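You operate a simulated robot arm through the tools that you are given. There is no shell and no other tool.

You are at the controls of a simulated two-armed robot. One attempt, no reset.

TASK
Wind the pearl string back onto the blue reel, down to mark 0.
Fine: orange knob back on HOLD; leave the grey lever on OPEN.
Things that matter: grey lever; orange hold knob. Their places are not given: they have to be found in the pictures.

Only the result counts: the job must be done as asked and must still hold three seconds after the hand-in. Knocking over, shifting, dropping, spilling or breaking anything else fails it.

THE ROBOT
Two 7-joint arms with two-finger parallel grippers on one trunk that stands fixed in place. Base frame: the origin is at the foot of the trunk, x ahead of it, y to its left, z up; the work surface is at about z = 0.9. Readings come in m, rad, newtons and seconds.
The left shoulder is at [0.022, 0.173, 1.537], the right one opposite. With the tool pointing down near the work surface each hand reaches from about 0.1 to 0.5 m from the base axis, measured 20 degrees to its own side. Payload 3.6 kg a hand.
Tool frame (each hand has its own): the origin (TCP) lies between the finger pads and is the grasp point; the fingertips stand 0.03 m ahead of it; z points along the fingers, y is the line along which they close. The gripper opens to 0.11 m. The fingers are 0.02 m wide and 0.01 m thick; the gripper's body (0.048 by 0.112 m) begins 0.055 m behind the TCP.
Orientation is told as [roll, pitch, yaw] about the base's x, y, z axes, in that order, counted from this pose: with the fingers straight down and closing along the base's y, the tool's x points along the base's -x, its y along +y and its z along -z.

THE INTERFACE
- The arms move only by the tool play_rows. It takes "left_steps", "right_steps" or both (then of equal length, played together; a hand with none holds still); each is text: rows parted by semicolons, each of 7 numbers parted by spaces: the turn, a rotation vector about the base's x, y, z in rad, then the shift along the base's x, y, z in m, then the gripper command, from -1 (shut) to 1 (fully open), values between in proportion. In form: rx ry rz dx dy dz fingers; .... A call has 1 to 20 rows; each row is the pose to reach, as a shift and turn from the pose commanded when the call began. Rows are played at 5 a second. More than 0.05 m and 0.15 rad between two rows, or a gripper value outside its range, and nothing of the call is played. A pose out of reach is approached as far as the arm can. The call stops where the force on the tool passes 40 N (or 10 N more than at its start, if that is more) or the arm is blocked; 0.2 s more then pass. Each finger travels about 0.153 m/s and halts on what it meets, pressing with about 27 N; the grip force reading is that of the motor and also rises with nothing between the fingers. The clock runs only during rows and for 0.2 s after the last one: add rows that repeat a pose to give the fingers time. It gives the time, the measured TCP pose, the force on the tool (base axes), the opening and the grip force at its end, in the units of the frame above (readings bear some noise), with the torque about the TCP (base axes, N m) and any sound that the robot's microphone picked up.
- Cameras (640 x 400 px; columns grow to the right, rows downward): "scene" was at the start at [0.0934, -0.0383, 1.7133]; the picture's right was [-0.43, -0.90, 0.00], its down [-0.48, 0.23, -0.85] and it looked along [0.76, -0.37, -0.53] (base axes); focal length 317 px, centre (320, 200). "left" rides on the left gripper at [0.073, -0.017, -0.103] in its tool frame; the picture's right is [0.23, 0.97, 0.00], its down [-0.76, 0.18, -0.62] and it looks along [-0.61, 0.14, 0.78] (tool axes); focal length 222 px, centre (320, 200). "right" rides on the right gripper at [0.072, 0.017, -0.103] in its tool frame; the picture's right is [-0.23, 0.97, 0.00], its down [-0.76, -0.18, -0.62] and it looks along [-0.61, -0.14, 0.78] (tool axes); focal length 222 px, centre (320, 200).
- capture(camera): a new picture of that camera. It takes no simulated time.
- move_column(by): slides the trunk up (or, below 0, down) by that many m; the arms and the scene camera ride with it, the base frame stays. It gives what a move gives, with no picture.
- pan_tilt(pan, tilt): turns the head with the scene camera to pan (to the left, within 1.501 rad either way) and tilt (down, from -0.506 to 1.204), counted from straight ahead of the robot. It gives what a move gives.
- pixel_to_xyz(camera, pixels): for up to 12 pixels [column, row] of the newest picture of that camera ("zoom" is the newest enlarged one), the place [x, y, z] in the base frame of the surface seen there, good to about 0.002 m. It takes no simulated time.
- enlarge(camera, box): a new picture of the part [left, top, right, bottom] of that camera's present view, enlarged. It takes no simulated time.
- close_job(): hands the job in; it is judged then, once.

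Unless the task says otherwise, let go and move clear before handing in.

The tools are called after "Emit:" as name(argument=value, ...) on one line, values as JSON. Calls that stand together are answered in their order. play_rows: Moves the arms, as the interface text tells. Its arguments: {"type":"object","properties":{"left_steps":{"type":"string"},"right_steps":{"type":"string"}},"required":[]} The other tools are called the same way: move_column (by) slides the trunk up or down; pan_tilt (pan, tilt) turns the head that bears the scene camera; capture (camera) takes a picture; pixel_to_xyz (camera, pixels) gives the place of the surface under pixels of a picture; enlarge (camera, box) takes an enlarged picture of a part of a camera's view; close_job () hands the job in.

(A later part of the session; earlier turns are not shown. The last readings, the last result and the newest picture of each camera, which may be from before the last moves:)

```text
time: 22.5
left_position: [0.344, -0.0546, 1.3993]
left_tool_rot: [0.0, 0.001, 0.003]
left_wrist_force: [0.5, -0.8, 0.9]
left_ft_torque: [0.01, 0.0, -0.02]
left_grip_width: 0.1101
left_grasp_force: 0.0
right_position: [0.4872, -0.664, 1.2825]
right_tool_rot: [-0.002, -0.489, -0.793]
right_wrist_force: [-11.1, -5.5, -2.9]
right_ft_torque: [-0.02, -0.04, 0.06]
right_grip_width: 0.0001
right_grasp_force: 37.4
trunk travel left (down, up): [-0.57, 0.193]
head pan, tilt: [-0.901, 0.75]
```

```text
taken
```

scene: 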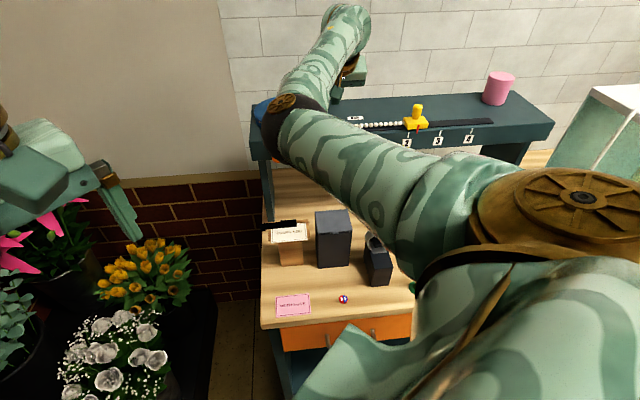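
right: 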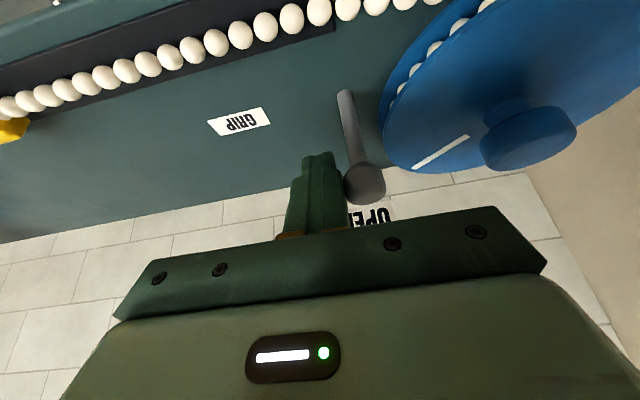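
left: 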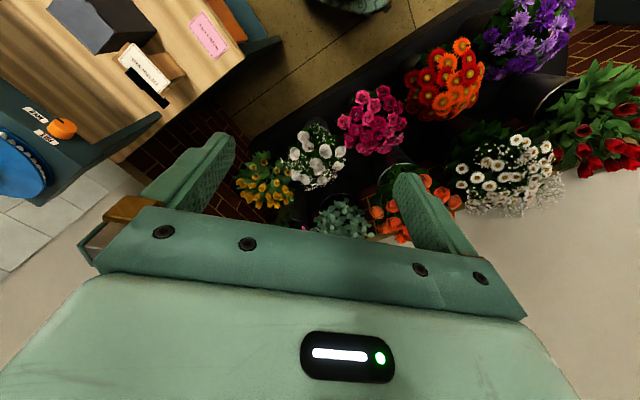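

The hand now lags its command with about 12 N against it, so the lever, nearly upright with its ball at right (365,182), is likely at its end stop. I'll measure the ball and foot.

Emit:
pixel_to_xyz(camera="right", pixels=[[365, 182], [355, 182], [380, 185], [365, 170], [365, 198], [345, 95], [352, 130], [380, 215], [237, 122], [350, 182], [530, 125], [497, 150]])

Emit:
enlarge(camera="right", box=[260, 70, 460, 230])

```text
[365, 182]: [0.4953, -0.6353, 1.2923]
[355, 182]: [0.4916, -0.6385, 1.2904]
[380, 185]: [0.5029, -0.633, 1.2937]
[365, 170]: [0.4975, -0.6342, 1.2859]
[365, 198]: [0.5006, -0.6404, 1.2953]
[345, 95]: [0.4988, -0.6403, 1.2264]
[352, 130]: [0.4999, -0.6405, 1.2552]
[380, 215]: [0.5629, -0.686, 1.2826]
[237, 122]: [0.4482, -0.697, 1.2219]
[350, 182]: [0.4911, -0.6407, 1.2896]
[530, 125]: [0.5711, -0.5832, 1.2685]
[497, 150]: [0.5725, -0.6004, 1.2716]
```

```text
2.50 times, centred on (360, 150) of right
```

zoom: 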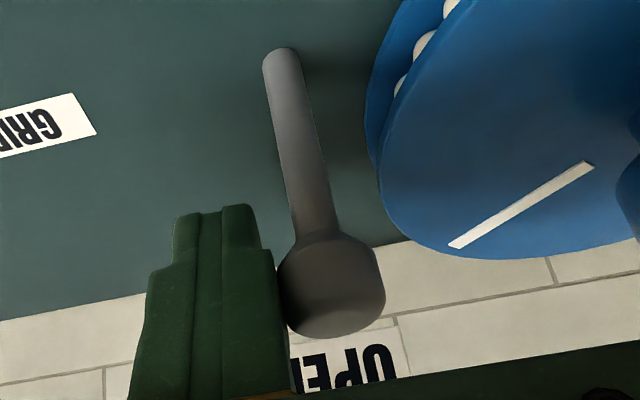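

The ball centre is now at about (0.504,-0.642,1.287) directly over the foot, so the lever stands upright in front of OPEN. I'll press slightly more to seat it, then back off and lift clear to see whether it stays.

Emit:
play_rows(right_steps="0 0 0 0.0021 0.0021 0 -1; 0 0 0 0.0042 0.0042 0 -1; 0 0 0 0.0042 0.0042 0 -1; 0 0 0 -0.005 -0.005 0 -1; 0 0 0 -0.015 -0.015 0 -1; 0 0 0 -0.018 -0.018 0.02 -1; 0 0 0 -0.018 -0.018 0.05 -1; 0 0 0 -0.018 -0.018 0.08 -1; 0 0 0 -0.018 -0.018 0.08 -1")

Emit:
capture(camera="right")

```text
time: 24.5
left_position: [0.3439, -0.0543, 1.3992]
left_tool_rot: [0.0, 0.001, 0.004]
left_wrist_force: [-0.5, 0.1, 0.3]
left_ft_torque: [-0.02, -0.02, 0.02]
left_grip_width: 0.1098
left_grasp_force: 0.1
right_position: [0.4707, -0.6786, 1.3627]
right_tool_rot: [0.001, -0.488, -0.79]
right_wrist_force: [-0.6, -0.1, -1.7]
right_ft_torque: [0.01, -0.02, 0.0]
right_grip_width: 0.0
right_grasp_force: 38.1
trunk travel left (down, up): [-0.57, 0.193]
head pan, tilt: [-0.901, 0.75]
```

```text
taken
```

right: 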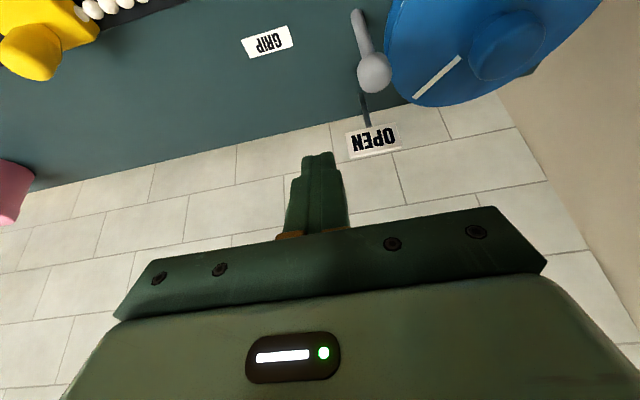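

The lever stays upright at OPEN, with its ball at right (373,73) in front of the plaque. Next I'll test whether the right hand can get above the reel with more outward tilt.

Emit:
play_rows(right_steps="-0.015 -0.02 0.035 0.03 0.022 0.015 -1; -0.03 -0.04 0.07 0.06 0.045 0.015 -0.5; -0.045 -0.06 0.105 0.09 0.068 0.015 0; -0.06 -0.08 0.14 0.118 0.09 0.01 0; -0.06 -0.08 0.14 0.118 0.09 0.01 0; -0.06 -0.08 0.14 0.118 0.09 0.01 0")

Emit:
capture(camera="right")

Emit:
capture(camera="scene")

```text
time: 25.9
left_position: [0.3447, -0.053, 1.3996]
left_tool_rot: [-0.001, 0.0, 0.004]
left_wrist_force: [0.6, 0.4, 0.6]
left_ft_torque: [0.01, 0.02, 0.0]
left_grip_width: 0.1098
left_grasp_force: 0.1
right_position: [0.5904, -0.586, 1.3721]
right_tool_rot: [0.009, -0.589, -0.656]
right_wrist_force: [-0.5, 0.1, -0.4]
right_ft_torque: [0.05, -0.01, 0.02]
right_grip_width: 0.055
right_grasp_force: 0.0
trunk travel left (down, up): [-0.57, 0.193]
head pan, tilt: [-0.901, 0.75]
```

```text
taken
```

right: 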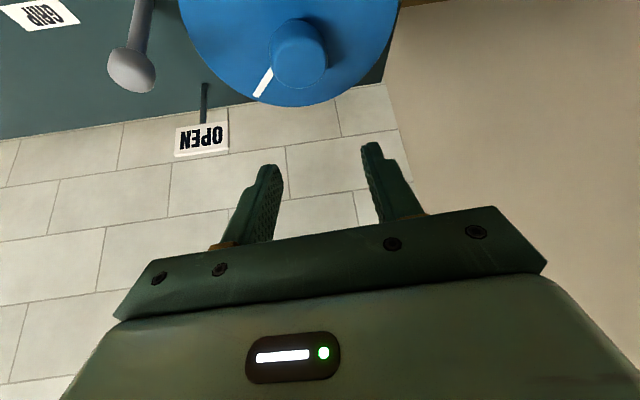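

```text
taken
```

scene: 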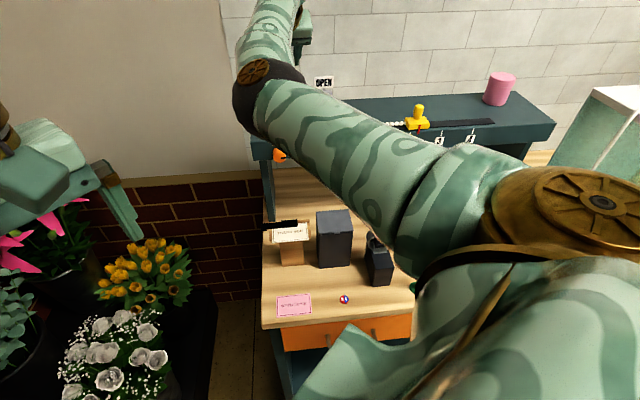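

The right hand reaches above the reel at (0.590,-0.586,1.372) with 0.59 tilt. Both hands may be needed at once, so I'll check where the right elbow and forearm sit relative to the orange knob, and how far off the beige wall is.

Emit:
pixel_to_xyz(camera="scene", pixels=[[252, 72], [240, 100], [270, 110], [255, 140], [290, 130], [270, 40], [300, 35], [280, 155], [330, 140], [290, 75], [380, 190], [240, 50]])

Emit:
pixel_to_xyz(camera="right", pixels=[[500, 100], [300, 50], [275, 50], [325, 50], [300, 25], [300, 80], [262, 85], [130, 70], [140, 20], [420, 30], [340, 95], [200, 20]])

```text
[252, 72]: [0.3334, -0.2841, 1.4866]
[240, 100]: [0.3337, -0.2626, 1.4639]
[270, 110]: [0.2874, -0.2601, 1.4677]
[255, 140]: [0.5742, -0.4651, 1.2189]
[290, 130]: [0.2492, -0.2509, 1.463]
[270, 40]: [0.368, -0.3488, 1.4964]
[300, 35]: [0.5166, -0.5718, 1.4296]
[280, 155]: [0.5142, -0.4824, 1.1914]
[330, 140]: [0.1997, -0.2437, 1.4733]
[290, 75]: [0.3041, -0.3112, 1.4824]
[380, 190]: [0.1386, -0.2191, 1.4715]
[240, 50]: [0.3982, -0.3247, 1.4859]
```

```text
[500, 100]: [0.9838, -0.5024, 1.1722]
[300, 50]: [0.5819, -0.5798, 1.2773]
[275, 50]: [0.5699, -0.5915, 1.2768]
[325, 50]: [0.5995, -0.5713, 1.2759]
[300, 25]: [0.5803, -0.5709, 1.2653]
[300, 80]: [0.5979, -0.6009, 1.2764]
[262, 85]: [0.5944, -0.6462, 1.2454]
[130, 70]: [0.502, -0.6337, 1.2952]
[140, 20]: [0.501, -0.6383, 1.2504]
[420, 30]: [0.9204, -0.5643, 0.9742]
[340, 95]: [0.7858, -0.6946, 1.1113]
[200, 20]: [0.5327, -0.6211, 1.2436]
```

The lever is upright, the reel centre is confirmed near (0.588,-0.586), and the wall is far away at x≈0.98. I'll raise the right hand 0.08 and then lower the trunk 0.08, so the left hand can get to the orange knob while the right stays over the reel.

Emit:
play_rows(right_steps="0 0 0 0 0 0.03 0; 0 0 0 0 0 0.06 0; 0 0 0 0 0 0.085 0; 0 0 0 0 0 0.085 0")

Emit:
move_column(by=-0.08)

Emit:
capture(camera="scene")

Emit:
capture(camera="left")

```text
time: 26.9
left_position: [0.3456, -0.0531, 1.399]
left_tool_rot: [-0.001, 0.002, 0.003]
left_wrist_force: [-0.5, 0.3, 0.1]
left_ft_torque: [0.0, 0.03, -0.01]
left_grip_width: 0.1099
left_grasp_force: 0.0
right_position: [0.59, -0.5878, 1.4581]
right_tool_rot: [0.007, -0.589, -0.656]
right_wrist_force: [0.7, -0.7, -0.4]
right_ft_torque: [-0.01, 0.0, -0.01]
right_grip_width: 0.0547
right_grasp_force: 0.1
trunk travel left (down, up): [-0.57, 0.193]
head pan, tilt: [-0.901, 0.75]
```

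```text
time: 28.0
left_position: [0.3439, -0.0527, 1.3189]
left_tool_rot: [-0.001, 0.003, 0.004]
left_wrist_force: [-0.5, -0.3, 0.6]
left_ft_torque: [-0.02, -0.01, 0.03]
left_grip_width: 0.1099
left_grasp_force: 0.0
right_position: [0.5897, -0.5873, 1.3789]
right_tool_rot: [0.01, -0.591, -0.655]
right_wrist_force: [0.0, -0.7, -1.3]
right_ft_torque: [0.0, 0.0, -0.01]
right_grip_width: 0.0551
right_grasp_force: 0.1
trunk travel left (down, up): [-0.49, 0.273]
head pan, tilt: [-0.901, 0.75]
```

```text
taken
```

scene: 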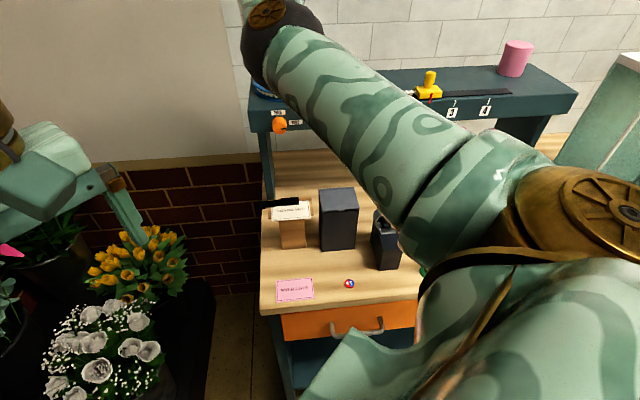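

```text
taken
```

left: 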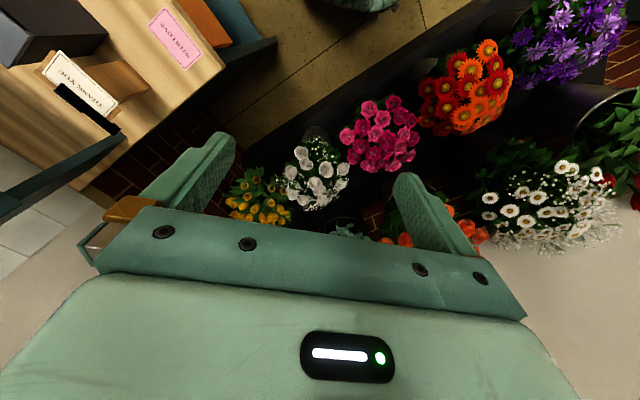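

The shoulder now sits near 1.377. I'll check where the right elbow lies, then turn the left tool horizontal toward +n while it's still well away from the right arm.

Emit:
pixel_to_xyz(camera="scene", pixels=[[262, 40], [265, 80], [280, 60], [300, 40], [250, 15], [310, 100], [340, 100], [280, 125], [400, 170], [290, 20], [320, 20], [350, 130]])

Emit:
play_rows(left_steps="-0.051 -0.123 -0.051 0.001 -0.005 -0.01 0; -0.102 -0.247 -0.102 0.002 -0.011 -0.02 0; -0.153 -0.37 -0.153 0.004 -0.017 -0.03 0; -0.205 -0.494 -0.205 0.005 -0.022 -0.04 0; -0.256 -0.617 -0.256 0.007 -0.028 -0.05 0; -0.307 -0.741 -0.307 0.008 -0.033 -0.06 0; -0.358 -0.864 -0.358 0.009 -0.039 -0.07 0; -0.409 -0.988 -0.409 0.011 -0.045 -0.08 0; -0.46 -1.111 -0.46 0.012 -0.05 -0.09 0; -0.512 -1.235 -0.512 0.013 -0.056 -0.1 0; -0.563 -1.358 -0.563 0.015 -0.062 -0.11 0; -0.614 -1.482 -0.614 0.016 -0.067 -0.119 0; -0.614 -1.482 -0.614 0.016 -0.067 -0.119 0")

Emit:
capture(camera="scene")

Emit:
capture(camera="left")

```text
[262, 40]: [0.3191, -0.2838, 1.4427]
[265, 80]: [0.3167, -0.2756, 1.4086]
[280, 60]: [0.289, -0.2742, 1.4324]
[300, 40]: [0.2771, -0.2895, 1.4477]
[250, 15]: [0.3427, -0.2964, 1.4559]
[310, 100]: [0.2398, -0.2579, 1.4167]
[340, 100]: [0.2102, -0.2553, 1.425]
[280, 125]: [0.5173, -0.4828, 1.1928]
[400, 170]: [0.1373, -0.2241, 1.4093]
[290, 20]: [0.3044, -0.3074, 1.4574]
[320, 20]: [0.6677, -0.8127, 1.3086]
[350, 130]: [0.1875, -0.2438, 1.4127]
```

```text
time: 31.0
left_position: [0.333, -0.15, 1.3546]
left_tool_rot: [-0.07, -1.387, -0.511]
left_wrist_force: [0.2, -0.2, 0.6]
left_ft_torque: [0.02, 0.01, -0.03]
left_grip_width: 0.055
left_grasp_force: 0.1
left hand out of reach, approached as far as the arm can: row 8, 9, 10, 11, 12, 13
right_position: [0.5904, -0.5891, 1.3779]
right_tool_rot: [0.008, -0.59, -0.658]
right_wrist_force: [0.4, 0.0, 0.0]
right_ft_torque: [-0.02, 0.01, 0.01]
right_grip_width: 0.055
right_grasp_force: 0.2
trunk travel left (down, up): [-0.49, 0.273]
head pan, tilt: [-0.901, 0.75]
stopped in row 13 (left hand): the arm was blocked; the commanded pose is now the measured one
```

```text
taken
```

scene: 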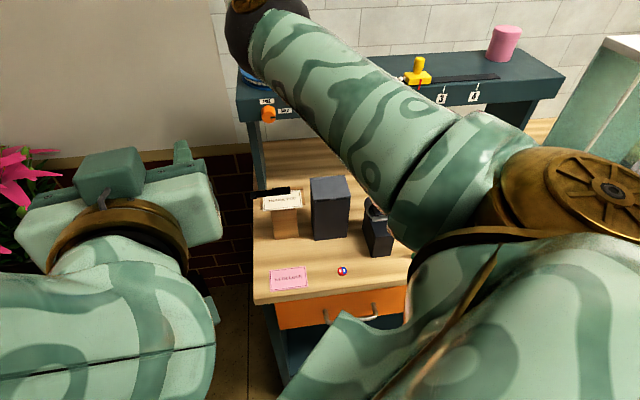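

```text
taken
```

left: 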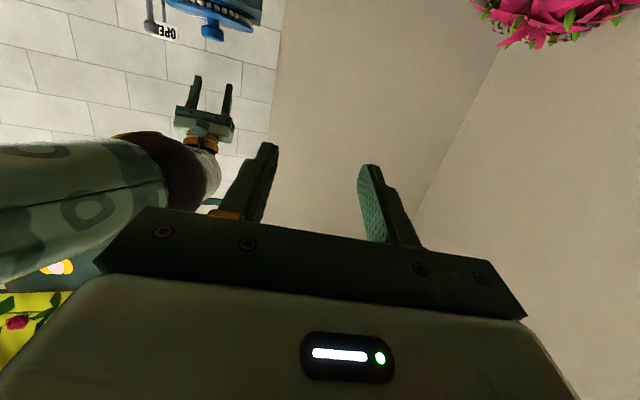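

The left arm was blocked because it was folded too close to the trunk, at (0.333,-0.150,1.355), with its fingers nearly horizontal. I'll extend it forward and down, below and clear of the right elbow, whose underside is at about 1.32, while finishing the turn to +n.

Emit:
play_rows(left_steps="0 0 0 0.025 0 -0.035 0; 0 0 0 0.05 0 -0.07 0; 0 0 0 0.07 0 -0.105 0; -0.04 -0.04 -0.06 0.08 -0.03 -0.125 0; -0.08 -0.08 -0.13 0.09 -0.06 -0.145 0; -0.127 -0.127 -0.203 0.097 -0.1 -0.155 0; -0.127 -0.127 -0.203 0.097 -0.1 -0.155 0")

Emit:
capture(camera="scene")

Emit:
capture(camera="left")

```text
time: 32.6
left_position: [0.4052, -0.2533, 1.385]
left_tool_rot: [-0.127, -1.412, -0.55]
left_wrist_force: [-0.6, -0.2, 0.5]
left_ft_torque: [-0.03, -0.02, 0.01]
left_grip_width: 0.0552
left_grasp_force: 0.0
left hand out of reach, approached as far as the arm can: row 1, 2, 3, 4, 5, 6, 7
right_position: [0.5894, -0.589, 1.3784]
right_tool_rot: [0.008, -0.587, -0.655]
right_wrist_force: [-0.6, 0.9, 0.6]
right_ft_torque: [-0.01, -0.01, -0.01]
right_grip_width: 0.055
right_grasp_force: 0.1
trunk travel left (down, up): [-0.49, 0.273]
head pan, tilt: [-0.901, 0.75]
```

```text
taken
```

scene: 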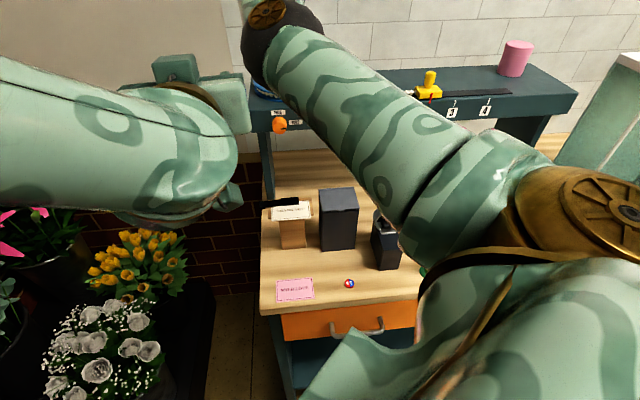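

```text
taken
```

left: 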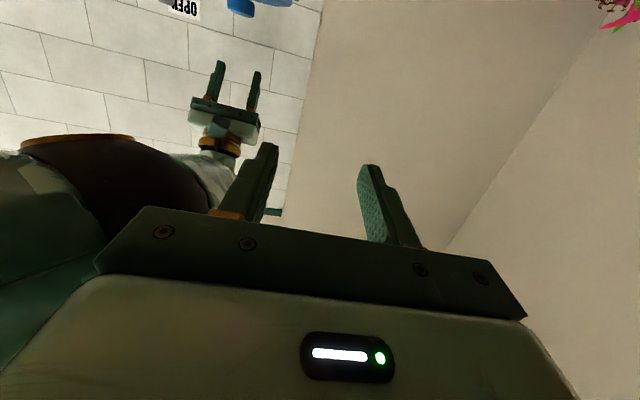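

The left hand couldn't get low with the tool horizontal and is now close to the right elbow at scene (270,40). I'll take it back to a safe tool-down parking pose and work the orange knob with the right hand first.

Emit:
play_rows(left_steps="0.045 0.1225 0.049 -0.005 0.023 0 0; 0.089 0.245 0.099 -0.011 0.046 0.001 0; 0.134 0.368 0.148 -0.016 0.069 0.003 0; 0.179 0.49 0.198 -0.022 0.092 0.004 0; 0.223 0.613 0.247 -0.027 0.115 0.005 0; 0.268 0.736 0.296 -0.033 0.138 0.007 0; 0.313 0.858 0.346 -0.038 0.161 0.009 0; 0.357 0.981 0.395 -0.044 0.184 0.011 0; 0.402 1.103 0.445 -0.049 0.207 0.013 0; 0.447 1.226 0.494 -0.055 0.23 0.014 0; 0.491 1.3485 0.543 -0.06 0.253 0.015 0; 0.491 1.3485 0.543 -0.06 0.253 0.015 0")

Emit:
capture(camera="scene")

```text
time: 35.2
left_position: [0.3408, -0.0032, 1.402]
left_tool_rot: [-0.001, 0.001, 0.0]
left_wrist_force: [0.3, -1.2, -0.3]
left_ft_torque: [0.01, 0.01, -0.01]
left_grip_width: 0.055
left_grasp_force: 0.1
right_position: [0.5894, -0.5897, 1.3772]
right_tool_rot: [0.01, -0.588, -0.658]
right_wrist_force: [-0.1, 0.0, -1.2]
right_ft_torque: [-0.01, -0.03, 0.02]
right_grip_width: 0.0549
right_grasp_force: 0.1
trunk travel left (down, up): [-0.49, 0.273]
head pan, tilt: [-0.901, 0.75]
```

```text
taken
```

scene: 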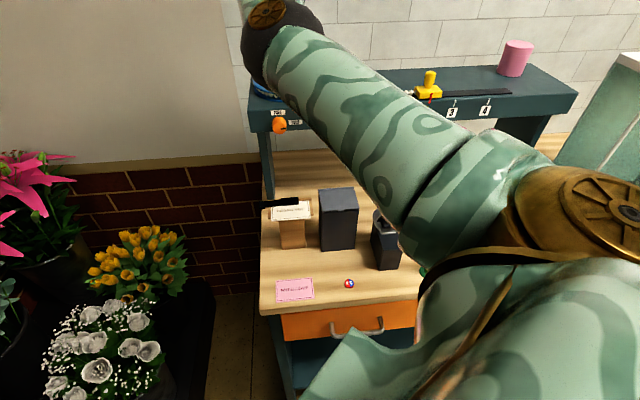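

The left hand is parked safely at (0.341,-0.003,1.402). I'll bring the right hand back over the console edge and down in front of the orange knob, still tilted toward +n.

Emit:
play_rows(right_steps="-0.013 -0.013 -0.022 -0.025 0.031 0 0.18; -0.026 -0.026 -0.044 -0.05 0.062 0 0.18; -0.04 -0.04 -0.066 -0.075 0.093 0 0.18; -0.053 -0.053 -0.088 -0.1 0.124 0 0.18; -0.066 -0.066 -0.11 -0.125 0.155 0 0.18; -0.079 -0.079 -0.13 -0.148 0.184 0 0.18; -0.079 -0.079 -0.13 -0.148 0.184 -0.045 0.18; -0.079 -0.079 -0.13 -0.148 0.184 -0.09 0.18; -0.079 -0.079 -0.13 -0.148 0.184 -0.135 0.18; -0.079 -0.079 -0.13 -0.148 0.184 -0.178 0.18; -0.079 -0.079 -0.13 -0.148 0.184 -0.178 0.18")

Emit:
capture(camera="right")

Emit:
capture(camera="scene")

```text
time: 37.6
left_position: [0.3422, -0.0016, 1.4036]
left_tool_rot: [-0.001, 0.002, 0.0]
left_wrist_force: [0.0, 0.6, 0.2]
left_ft_torque: [0.04, -0.01, 0.0]
left_grip_width: 0.0551
left_grasp_force: 0.0
right_position: [0.442, -0.405, 1.2015]
right_tool_rot: [-0.001, -0.703, -0.782]
right_wrist_force: [0.6, 0.2, -0.6]
right_ft_torque: [0.01, -0.02, -0.01]
right_grip_width: 0.0649
right_grasp_force: 0.0
trunk travel left (down, up): [-0.49, 0.273]
head pan, tilt: [-0.901, 0.75]
```

```text
taken
```

right: 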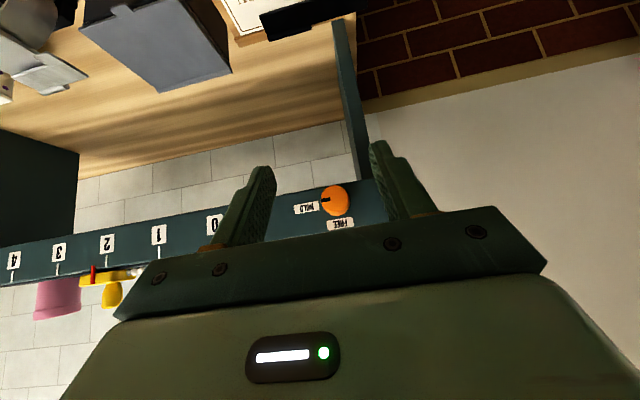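

```text
taken
```

scene: 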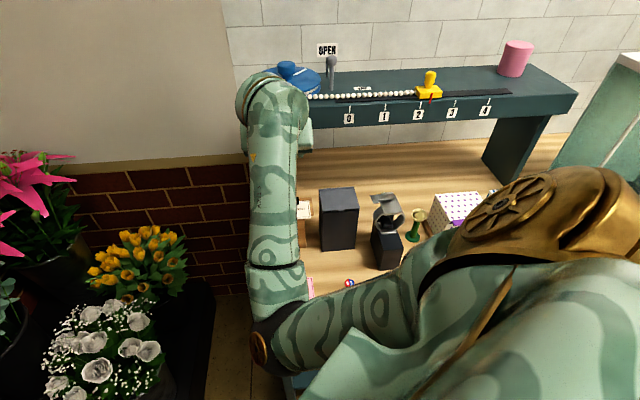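

The knob is clearly visible at right (335,200), with its black mark toward HOLD on the left. I'll enlarge and measure it.

Emit:
enlarge(camera="right", box=[270, 160, 400, 250])

Emit:
pixel_to_xyz(camera="right", pixels=[[335, 200], [325, 198], [345, 200], [335, 188], [335, 212], [305, 208], [341, 225], [370, 190], [321, 200], [348, 200], [336, 215], [300, 225]])

Emit:
pixel_to_xyz(camera="scene", pixels=[[265, 340], [290, 320], [260, 300], [340, 300], [275, 200], [270, 100]])

```text
4.44 times, centred on (335, 205) of right
```

zoom: 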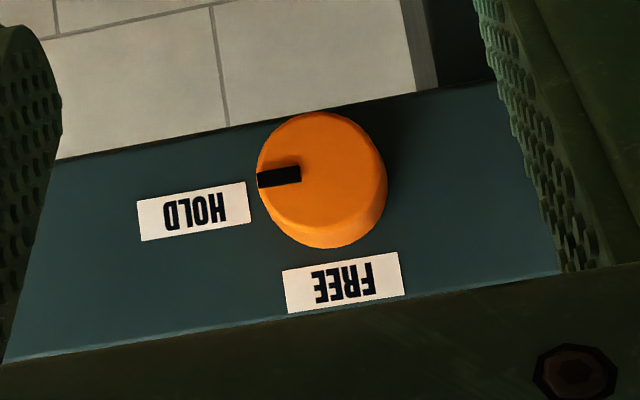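

```text
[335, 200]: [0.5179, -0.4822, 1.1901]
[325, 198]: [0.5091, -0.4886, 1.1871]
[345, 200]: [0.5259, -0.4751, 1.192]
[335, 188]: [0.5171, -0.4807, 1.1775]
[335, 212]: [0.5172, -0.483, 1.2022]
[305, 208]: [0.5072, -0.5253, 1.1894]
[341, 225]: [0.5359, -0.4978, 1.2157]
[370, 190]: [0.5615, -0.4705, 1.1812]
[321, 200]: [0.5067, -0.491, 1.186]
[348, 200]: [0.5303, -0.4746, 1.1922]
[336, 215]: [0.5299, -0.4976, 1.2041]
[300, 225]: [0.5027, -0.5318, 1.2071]
```

```text
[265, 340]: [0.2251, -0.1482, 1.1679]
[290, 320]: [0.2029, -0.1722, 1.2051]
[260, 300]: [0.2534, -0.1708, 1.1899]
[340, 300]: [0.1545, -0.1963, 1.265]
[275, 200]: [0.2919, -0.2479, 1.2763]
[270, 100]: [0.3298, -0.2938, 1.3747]
```

The knob's front centre is at about (0.518,-0.482,1.190), radius ≈0.016, sticking out ≈0.023. I'll pre-roll the right hand +45° about the knob axis at this standoff, so a 90° turn stays centred.

Emit:
play_rows(right_steps="0.0925 -0.0925 0 -0.001 -0.001 0 0.18; 0.185 -0.185 0 -0.002 -0.002 0 0.18; 0.2775 -0.2775 0 -0.003 -0.003 0 0.18; 0.37 -0.37 0 -0.005 -0.0045 -0.001 0.18; 0.4625 -0.4625 0 -0.006 -0.0055 -0.001 0.18; 0.555 -0.555 0 -0.0073 -0.0066 -0.0018 0.18; 0.555 -0.555 0 -0.0073 -0.0066 -0.0018 0.18")

Emit:
capture(camera="right")

Emit:
capture(camera="scene")

```text
time: 39.2
left_position: [0.3405, -0.0023, 1.403]
left_tool_rot: [-0.003, 0.0, 0.001]
left_wrist_force: [0.0, -0.1, 0.0]
left_ft_torque: [0.01, 0.0, 0.03]
left_grip_width: 0.055
left_grasp_force: 0.0
right_position: [0.4342, -0.411, 1.1991]
right_tool_rot: [0.921, -0.476, -1.321]
right_wrist_force: [-0.8, -0.2, -0.4]
right_ft_torque: [-0.02, 0.01, 0.03]
right_grip_width: 0.065
right_grasp_force: 0.0
trunk travel left (down, up): [-0.49, 0.273]
head pan, tilt: [-0.901, 0.75]
```

```text
taken
```

right: 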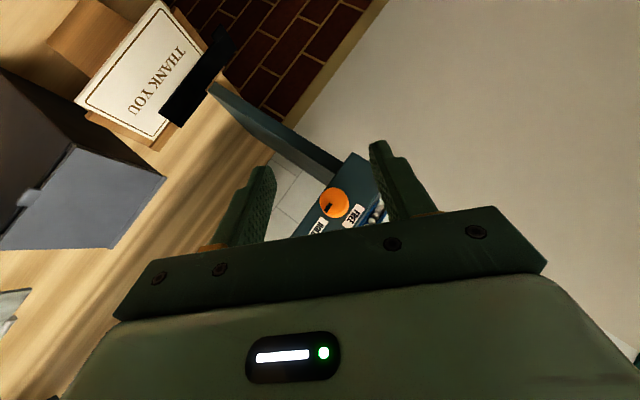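

```text
taken
```

scene: 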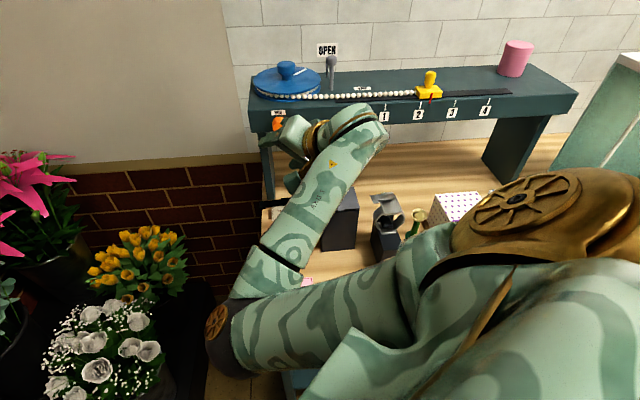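

The roll was reached and the knob is between the fingers at right (334,203). I'll check forearm clearance over the box and approach along +n most of the way.

Emit:
pixel_to_xyz(camera="scene", pixels=[[320, 180], [300, 215], [355, 130], [290, 250], [340, 200], [350, 150]])

Emit:
play_rows(right_steps="0 0 0 0.0141 -0.0141 0 0.18; 0 0 0 0.0283 -0.0283 0 0.18; 0 0 0 0.0424 -0.0424 0 0.18; 0 0 0 0.0566 -0.0566 0 0.18; 0 0 0 0.0566 -0.0566 0 0.18")

Emit:
capture(camera="right")

Emit:
capture(camera="scene")

```text
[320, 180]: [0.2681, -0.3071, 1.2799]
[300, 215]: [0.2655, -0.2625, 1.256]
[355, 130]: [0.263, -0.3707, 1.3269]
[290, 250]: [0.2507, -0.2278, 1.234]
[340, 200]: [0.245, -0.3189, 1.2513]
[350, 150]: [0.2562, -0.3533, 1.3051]
```

```text
time: 40.4
left_position: [0.3406, -0.0013, 1.4037]
left_tool_rot: [-0.002, -0.002, 0.0]
left_wrist_force: [0.1, 0.6, 0.5]
left_ft_torque: [0.01, 0.02, 0.01]
left_grip_width: 0.0551
left_grasp_force: 0.1
right_position: [0.4892, -0.467, 1.1982]
right_tool_rot: [0.92, -0.476, -1.321]
right_wrist_force: [-0.3, -0.1, 0.5]
right_ft_torque: [0.0, -0.01, 0.0]
right_grip_width: 0.0648
right_grasp_force: 0.0
trunk travel left (down, up): [-0.49, 0.273]
head pan, tilt: [-0.901, 0.75]
```

```text
taken
```

right: 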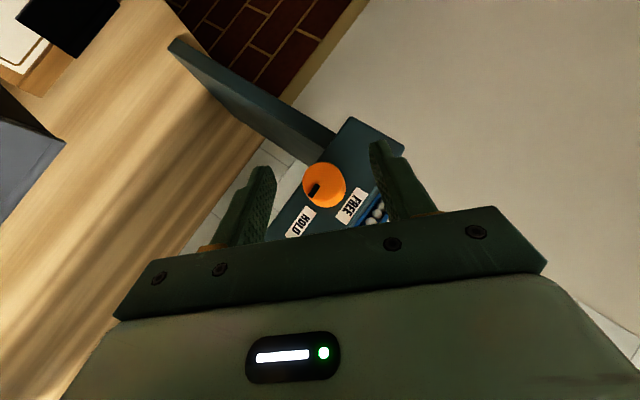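

```text
taken
```

scene: 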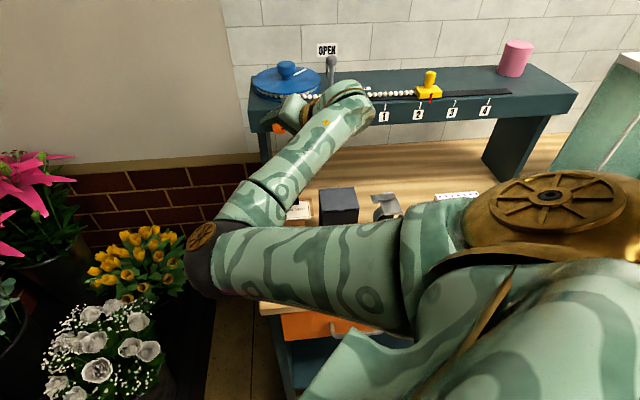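

The fingers straddle the knob with a bit over 2 cm left to go. I'll advance the last stretch and close on it.

Emit:
play_rows(right_steps="0 0 0 0.006 -0.006 0.0005 0.18; 0 0 0 0.012 -0.012 0.001 0.18; 0 0 0 0.0172 -0.0172 0.001 0.18; 0 0 0 0.0172 -0.0172 0.001 0.18; 0 0 0 0.0172 -0.0172 0.001 -1; 0 0 0 0.0172 -0.0172 0.001 -1; 0 0 0 0.0172 -0.0172 0.001 -1")

Emit:
capture(camera="right")

```text
time: 42.0
left_position: [0.3398, -0.003, 1.4022]
left_tool_rot: [-0.001, -0.002, -0.003]
left_wrist_force: [0.5, 0.0, -0.3]
left_ft_torque: [0.02, 0.02, -0.04]
left_grip_width: 0.055
left_grasp_force: 0.0
right_position: [0.5078, -0.4856, 1.1959]
right_tool_rot: [0.915, -0.474, -1.321]
right_wrist_force: [-10.9, 1.6, -19.4]
right_ft_torque: [-0.07, 0.3, -0.75]
right_grip_width: 0.0314
right_grasp_force: 45.3
trunk travel left (down, up): [-0.49, 0.273]
head pan, tilt: [-0.901, 0.75]
```

```text
taken
```

right: 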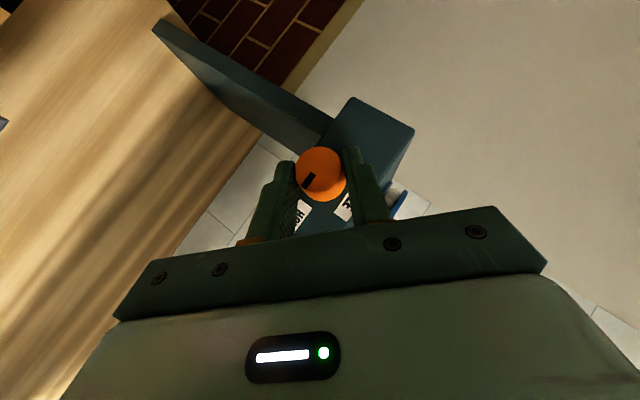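

The knob is gripped at 0.0314 m width, but about 20 N shows the hand sits roughly 3 mm too high. I'll ease down a little and turn the first 45° counterclockwise as seen from the front.

Emit:
play_rows(right_steps="0 0 0 -0.0014 0.0014 -0.003 -1; 0 0 0 -0.0014 0.0014 -0.003 -1; -0.0926 0.0926 0 -0.0004 0.0024 -0.0018 -1; -0.1851 0.1851 0 0.0006 0.0034 -0.0008 -1; -0.2777 0.2777 0 0.0018 0.0046 0 -1; -0.3702 0.3702 0 0.003 0.0058 0.0006 -1; -0.4628 0.4628 0 0.0042 0.007 0.0009 -1; -0.5554 0.5554 0 0.0055 0.0083 0.001 -1; -0.5554 0.5554 0 0.0055 0.0083 0.001 -1")

Emit:
capture(camera="right")

Emit:
capture(camera="scene")

```text
time: 44.0
left_position: [0.3398, -0.0054, 1.4024]
left_tool_rot: [0.002, 0.0, 0.001]
left_wrist_force: [0.5, -0.7, 0.4]
left_ft_torque: [0.0, 0.0, 0.03]
left_grip_width: 0.0551
left_grasp_force: 0.1
right_position: [0.5142, -0.4784, 1.2012]
right_tool_rot: [-0.001, -0.703, -0.781]
right_wrist_force: [5.3, -16.7, 8.8]
right_ft_torque: [0.09, 0.23, -0.28]
right_grip_width: 0.0314
right_grasp_force: 44.9
trunk travel left (down, up): [-0.49, 0.273]
head pan, tilt: [-0.901, 0.75]
```

```text
taken
```

right: 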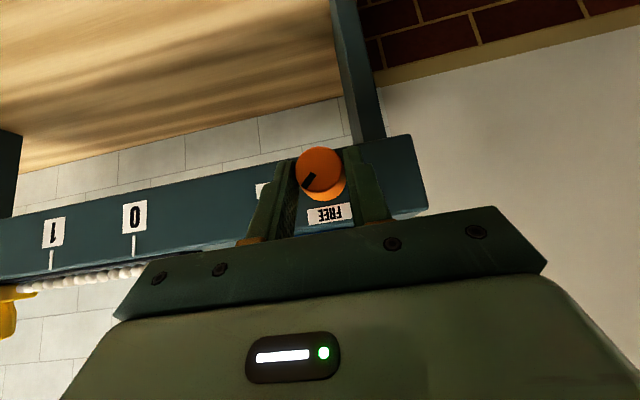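

```text
taken
```

scene: 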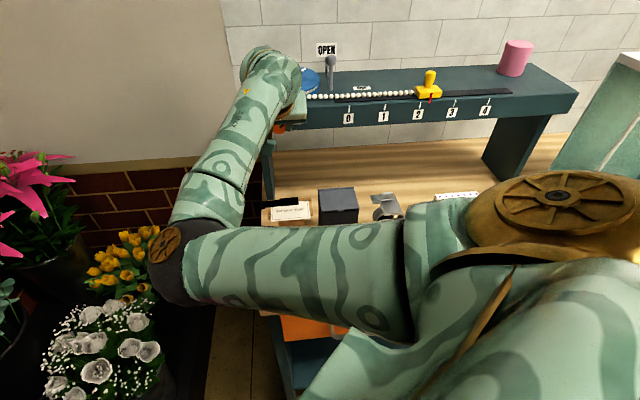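

The knob follows the hand: its black mark at right (308,181) is now midway, and the slider hasn't moved. I'll relax the offset and turn the remaining 45° to FREE.

Emit:
play_rows(right_steps="0 0 0 0.0013 -0.0027 0.001 -1; -0.0926 0.0926 0 0.0026 -0.0014 0.0009 -1; -0.1851 0.1851 0 0.0038 -0.0002 0.0005 -1; -0.2777 0.2777 0 0.005 0.001 0 -1; -0.3702 0.3702 0 0.0062 0.0022 -0.0008 -1; -0.4628 0.4628 0 0.0072 0.0032 -0.0018 -1; -0.5554 0.5554 0 0.0082 0.0042 -0.003 -1; -0.5554 0.5554 0 0.0082 0.0042 -0.003 -1")

Emit:
capture(camera="right")

Emit:
capture(camera="scene")

```text
time: 45.8
left_position: [0.3391, -0.0021, 1.4017]
left_tool_rot: [0.0, -0.002, 0.001]
left_wrist_force: [-0.5, 0.2, 1.0]
left_ft_torque: [-0.01, 0.02, 0.02]
left_grip_width: 0.0551
left_grasp_force: 0.1
right_position: [0.5206, -0.4717, 1.1978]
right_tool_rot: [-0.916, -0.468, -0.247]
right_wrist_force: [-6.7, 1.3, -2.1]
right_ft_torque: [0.12, 0.16, -0.1]
right_grip_width: 0.0311
right_grasp_force: 44.9
trunk travel left (down, up): [-0.49, 0.273]
head pan, tilt: [-0.901, 0.75]
```

```text
taken
```

right: 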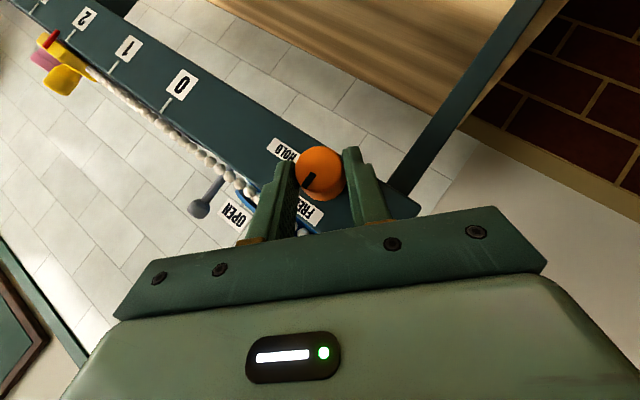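

```text
taken
```

scene: 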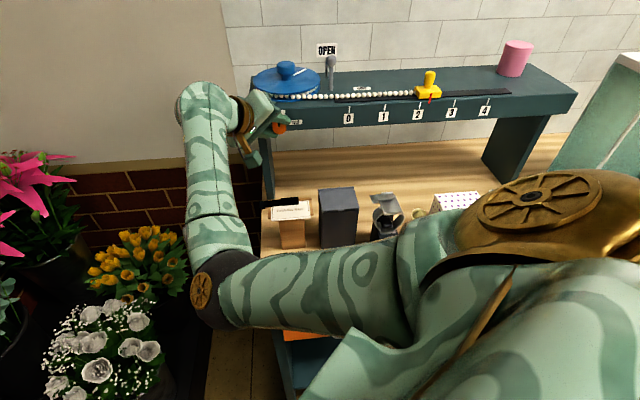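

The knob has turned toward FREE and the slider still looks unmoved at scene (428,90). I'll enlarge to confirm the pointer and the slider.

Emit:
enlarge(camera="right", box=[260, 120, 390, 220])

Emit:
enlarge(camera="scene", box=[240, 40, 500, 150])

```text
4.00 times, centred on (325, 170) of right
```

zoom: 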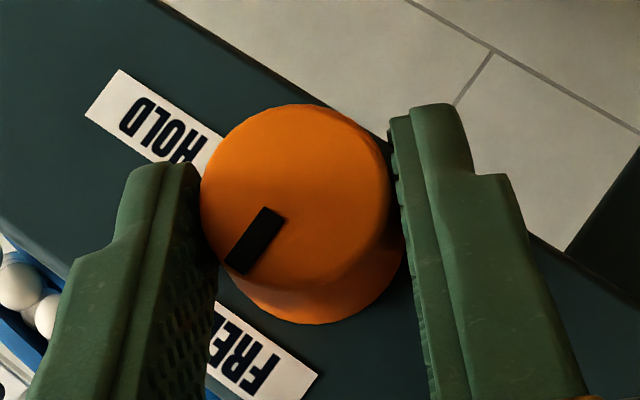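

```text
2.46 times, centred on (370, 95) of scene
```

zoom: 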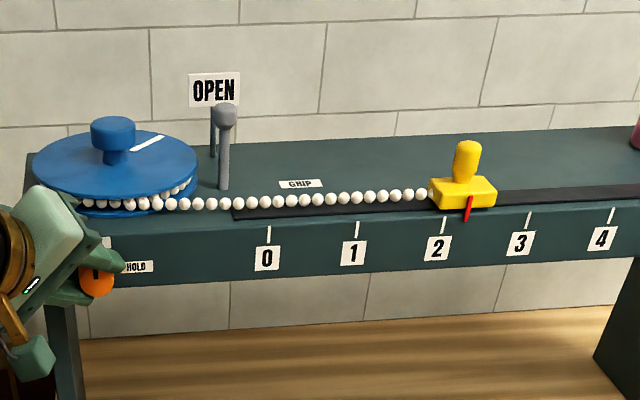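

The slider is still at about 2.3, so nothing ran out. I'll check that the knob's bar really points straight up to FREE using 3D points along the bar.

Emit:
pixel_to_xyz(camera="right", pixels=[[312, 174], [309, 179], [306, 184], [318, 168], [325, 160], [330, 172], [320, 185], [310, 163]])

Emit:
pixel_to_xyz(camera="zoom", pixels=[[469, 205], [467, 218], [470, 196], [443, 225], [441, 235], [528, 222], [268, 235], [266, 258], [357, 230], [464, 160], [434, 194], [492, 195]])

```text
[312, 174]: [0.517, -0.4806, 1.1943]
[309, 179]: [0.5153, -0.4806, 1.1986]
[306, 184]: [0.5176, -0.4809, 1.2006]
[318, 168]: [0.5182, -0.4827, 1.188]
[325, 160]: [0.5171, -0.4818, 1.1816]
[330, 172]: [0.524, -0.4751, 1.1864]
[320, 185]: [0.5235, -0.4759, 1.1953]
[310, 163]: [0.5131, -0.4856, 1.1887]
```

```text
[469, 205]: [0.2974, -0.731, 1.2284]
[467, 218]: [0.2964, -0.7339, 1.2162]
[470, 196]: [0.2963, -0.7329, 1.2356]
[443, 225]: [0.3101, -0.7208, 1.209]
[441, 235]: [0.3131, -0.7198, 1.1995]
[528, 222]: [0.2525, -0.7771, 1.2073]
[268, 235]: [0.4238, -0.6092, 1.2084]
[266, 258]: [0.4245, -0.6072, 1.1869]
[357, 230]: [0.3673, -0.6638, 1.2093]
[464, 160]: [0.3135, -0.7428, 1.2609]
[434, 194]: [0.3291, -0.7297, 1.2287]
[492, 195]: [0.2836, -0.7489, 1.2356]
```

The bar points straight up, so the knob is at FREE, and the slider's red pointer sits at u≈-0.308 (mark ≈2.2). I'll open, back away along -n and watch whether anything moves.

Emit:
play_rows(right_steps="0 0 0 0 0 0 0.2; 0 0 0 0 0 0 0.2; 0 0 0 -0.0141 0.0141 0 0.2; 0 0 0 -0.0283 0.0283 0 0.2; 0 0 0 -0.0424 0.0424 0 0.2; 0 0 0 -0.0566 0.0566 0 0.2; 0 0 0 -0.0707 0.0707 0 0.2; 0 0 0 -0.0707 0.0707 0 0.2")

Emit:
enlarge(camera="scene", box=[240, 40, 500, 150])

Emit:
capture(camera="right")

```text
time: 47.8
left_position: [0.3415, -0.0023, 1.403]
left_tool_rot: [0.0, -0.001, 0.001]
left_wrist_force: [0.4, -0.4, -1.1]
left_ft_torque: [0.01, -0.03, -0.03]
left_grip_width: 0.0552
left_grasp_force: 0.1
right_position: [0.4578, -0.4172, 1.2315]
right_tool_rot: [-0.92, -0.545, -0.27]
right_wrist_force: [0.6, 0.2, 0.0]
right_ft_torque: [-0.02, 0.0, -0.01]
right_grip_width: 0.0662
right_grasp_force: 0.1
trunk travel left (down, up): [-0.49, 0.273]
head pan, tilt: [-0.901, 0.75]
stopped in row 8 (right hand): the arm was blocked; the commanded pose is now the measured one
```

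```text
2.46 times, centred on (370, 95) of scene
```

zoom: 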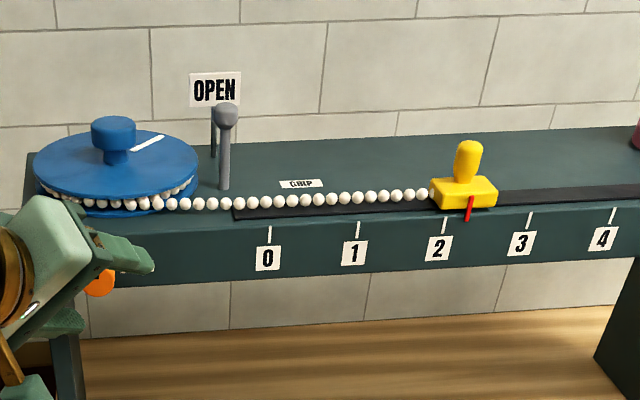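

```text
taken
```

right: 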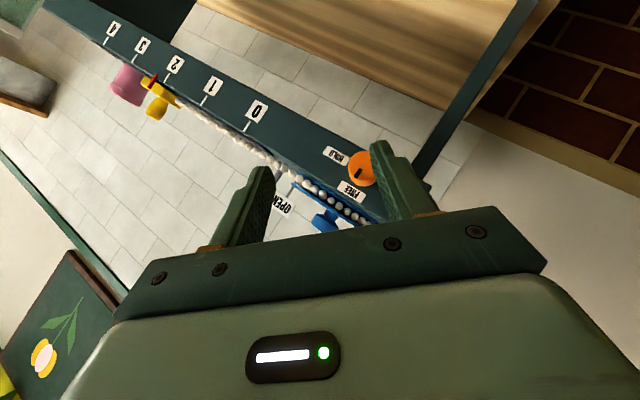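

The string stays put with the knob on FREE, but the right arm was blocked on the last retreat row. I'll look at the whole scene to see what it met.

Emit:
capture(camera="scene")

Emit:
capture(camera="left")

Emit:
pixel_to_xyz(camera="scene", pixels=[[205, 285], [180, 300], [200, 230], [195, 120], [180, 100], [230, 310], [210, 180], [240, 110]])

```text
taken
```

scene: 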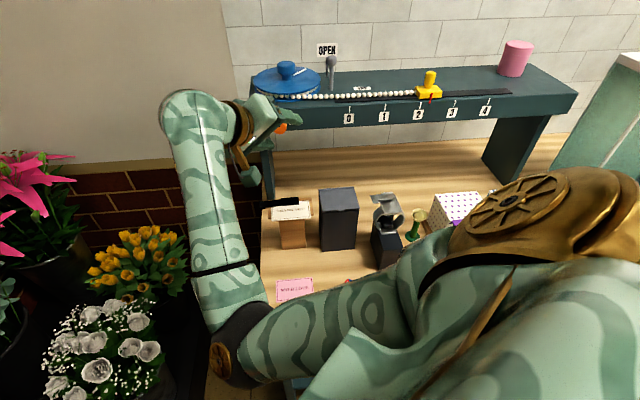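

```text
taken
```

left: 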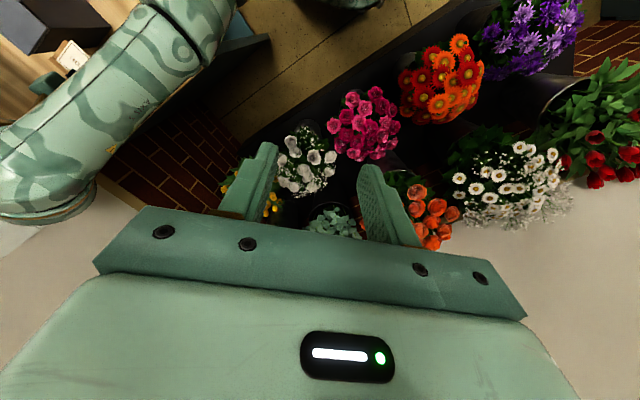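

```text
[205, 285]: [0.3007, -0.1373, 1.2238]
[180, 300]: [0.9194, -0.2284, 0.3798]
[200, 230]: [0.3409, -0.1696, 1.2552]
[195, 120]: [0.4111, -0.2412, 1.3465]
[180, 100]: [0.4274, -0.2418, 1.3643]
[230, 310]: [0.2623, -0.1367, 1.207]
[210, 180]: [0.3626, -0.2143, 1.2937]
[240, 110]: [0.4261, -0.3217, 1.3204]
```

The retreat stop looks like a joint limit: forces are zero and nothing was touched. With FREE and OPEN set and the string static, I'll lift the right hand and bring it over the reel with yaw ≈+0.15 and tilt 0.6 for a clockwise winding stroke.

Emit:
play_rows(right_steps="0.0876 -0.0111 0.0996 0 0 0.037 0.2; 0.1751 -0.0222 0.1992 0 0 0.074 0.2; 0.2627 -0.0333 0.2988 0 0 0.111 0.2; 0.3502 -0.0444 0.3984 0.01 -0.013 0.149 0.2; 0.4378 -0.0555 0.4981 0.034 -0.045 0.149 0.2; 0.5253 -0.0665 0.5977 0.058 -0.077 0.149 0.2; 0.6129 -0.0776 0.6973 0.082 -0.109 0.149 0.2; 0.7004 -0.0887 0.7969 0.106 -0.141 0.149 0.2; 0.788 -0.0998 0.8965 0.1307 -0.1718 0.149 0.2; 0.788 -0.0998 0.8965 0.1307 -0.1718 0.149 0.2")

Emit:
capture(camera="right")

Emit:
capture(camera="scene")

```text
time: 50.0
left_position: [0.3435, -0.0002, 1.4025]
left_tool_rot: [-0.002, 0.001, -0.001]
left_wrist_force: [-0.2, 0.0, 0.0]
left_ft_torque: [-0.07, 0.04, -0.01]
left_grip_width: 0.0549
left_grasp_force: 0.1
right_position: [0.5918, -0.5847, 1.3791]
right_tool_rot: [0.002, -0.598, 0.157]
right_wrist_force: [0.7, 1.3, 0.3]
right_ft_torque: [-0.04, 0.04, -0.02]
right_grip_width: 0.0662
right_grasp_force: 0.1
trunk travel left (down, up): [-0.49, 0.273]
head pan, tilt: [-0.901, 0.75]
```

```text
taken
```

right: 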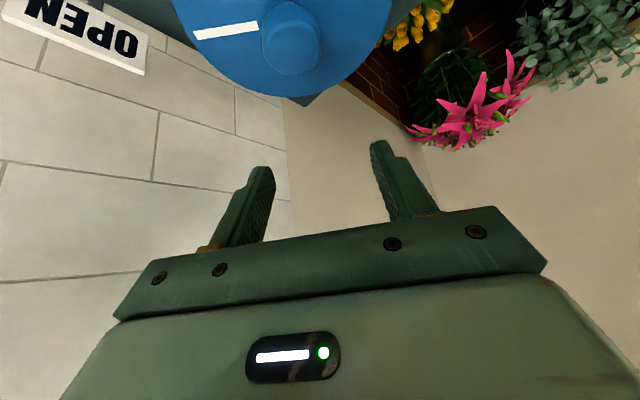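

```text
taken
```

scene: 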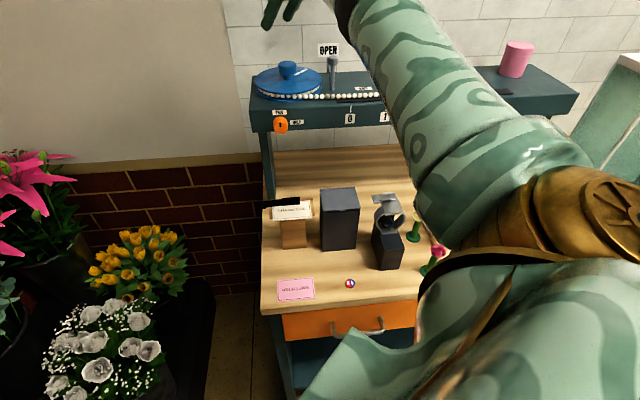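

The pose over the reel was reached, with the reel's knob at right (291,40) and its white mark at (226,31). I'll measure the knob centre precisely.

Emit:
pixel_to_xyz(camera="right", pixels=[[291, 45], [266, 50], [318, 50], [291, 72], [291, 20], [275, 65], [308, 65], [200, 36], [255, 28], [340, 80], [250, 80], [380, 30]])

Emit:
enlarge(camera="right", box=[190, 0, 400, 110])

Emit:
enlarge(camera="scene", box=[240, 50, 400, 150])

Emit:
pixel_to_xyz(camera="zoom", pixels=[[165, 60], [190, 60], [215, 62], [190, 75], [190, 55], [60, 130], [320, 125], [190, 155], [240, 75], [275, 80], [190, 90], [110, 85]])

```text
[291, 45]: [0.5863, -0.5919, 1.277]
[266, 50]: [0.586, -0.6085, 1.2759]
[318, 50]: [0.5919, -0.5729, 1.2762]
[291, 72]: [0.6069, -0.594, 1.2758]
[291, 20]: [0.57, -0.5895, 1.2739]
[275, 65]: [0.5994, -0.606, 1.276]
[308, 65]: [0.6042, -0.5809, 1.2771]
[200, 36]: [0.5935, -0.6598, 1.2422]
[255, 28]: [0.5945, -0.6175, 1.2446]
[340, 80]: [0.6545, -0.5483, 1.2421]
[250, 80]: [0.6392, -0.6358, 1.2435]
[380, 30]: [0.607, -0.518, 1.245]
```

```text
3.05 times, centred on (295, 55) of right
```

zoom: 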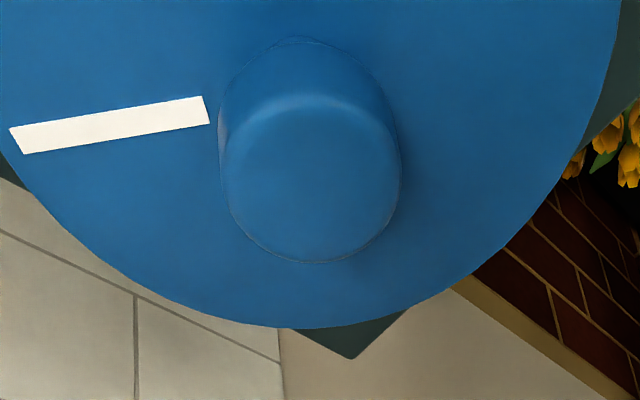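

```text
4.00 times, centred on (320, 100) of scene
```

zoom: 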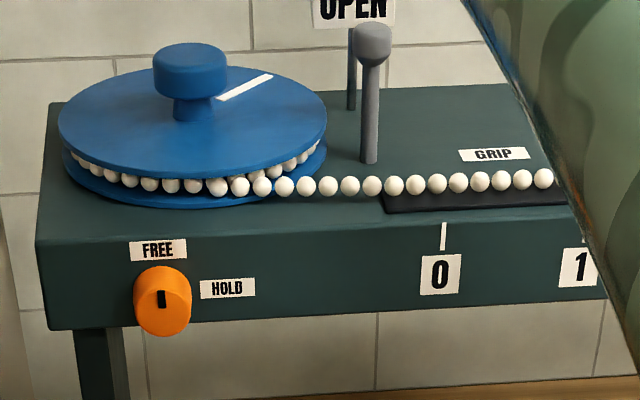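

```text
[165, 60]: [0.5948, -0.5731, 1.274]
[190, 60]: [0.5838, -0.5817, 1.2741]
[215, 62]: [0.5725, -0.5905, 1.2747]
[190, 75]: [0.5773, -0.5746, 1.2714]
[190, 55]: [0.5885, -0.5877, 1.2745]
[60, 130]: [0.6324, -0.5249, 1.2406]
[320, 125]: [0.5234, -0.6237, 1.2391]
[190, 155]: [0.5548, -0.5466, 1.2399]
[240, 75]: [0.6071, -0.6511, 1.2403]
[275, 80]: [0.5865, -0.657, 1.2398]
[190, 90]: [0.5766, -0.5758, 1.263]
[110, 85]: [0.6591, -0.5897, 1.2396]
```

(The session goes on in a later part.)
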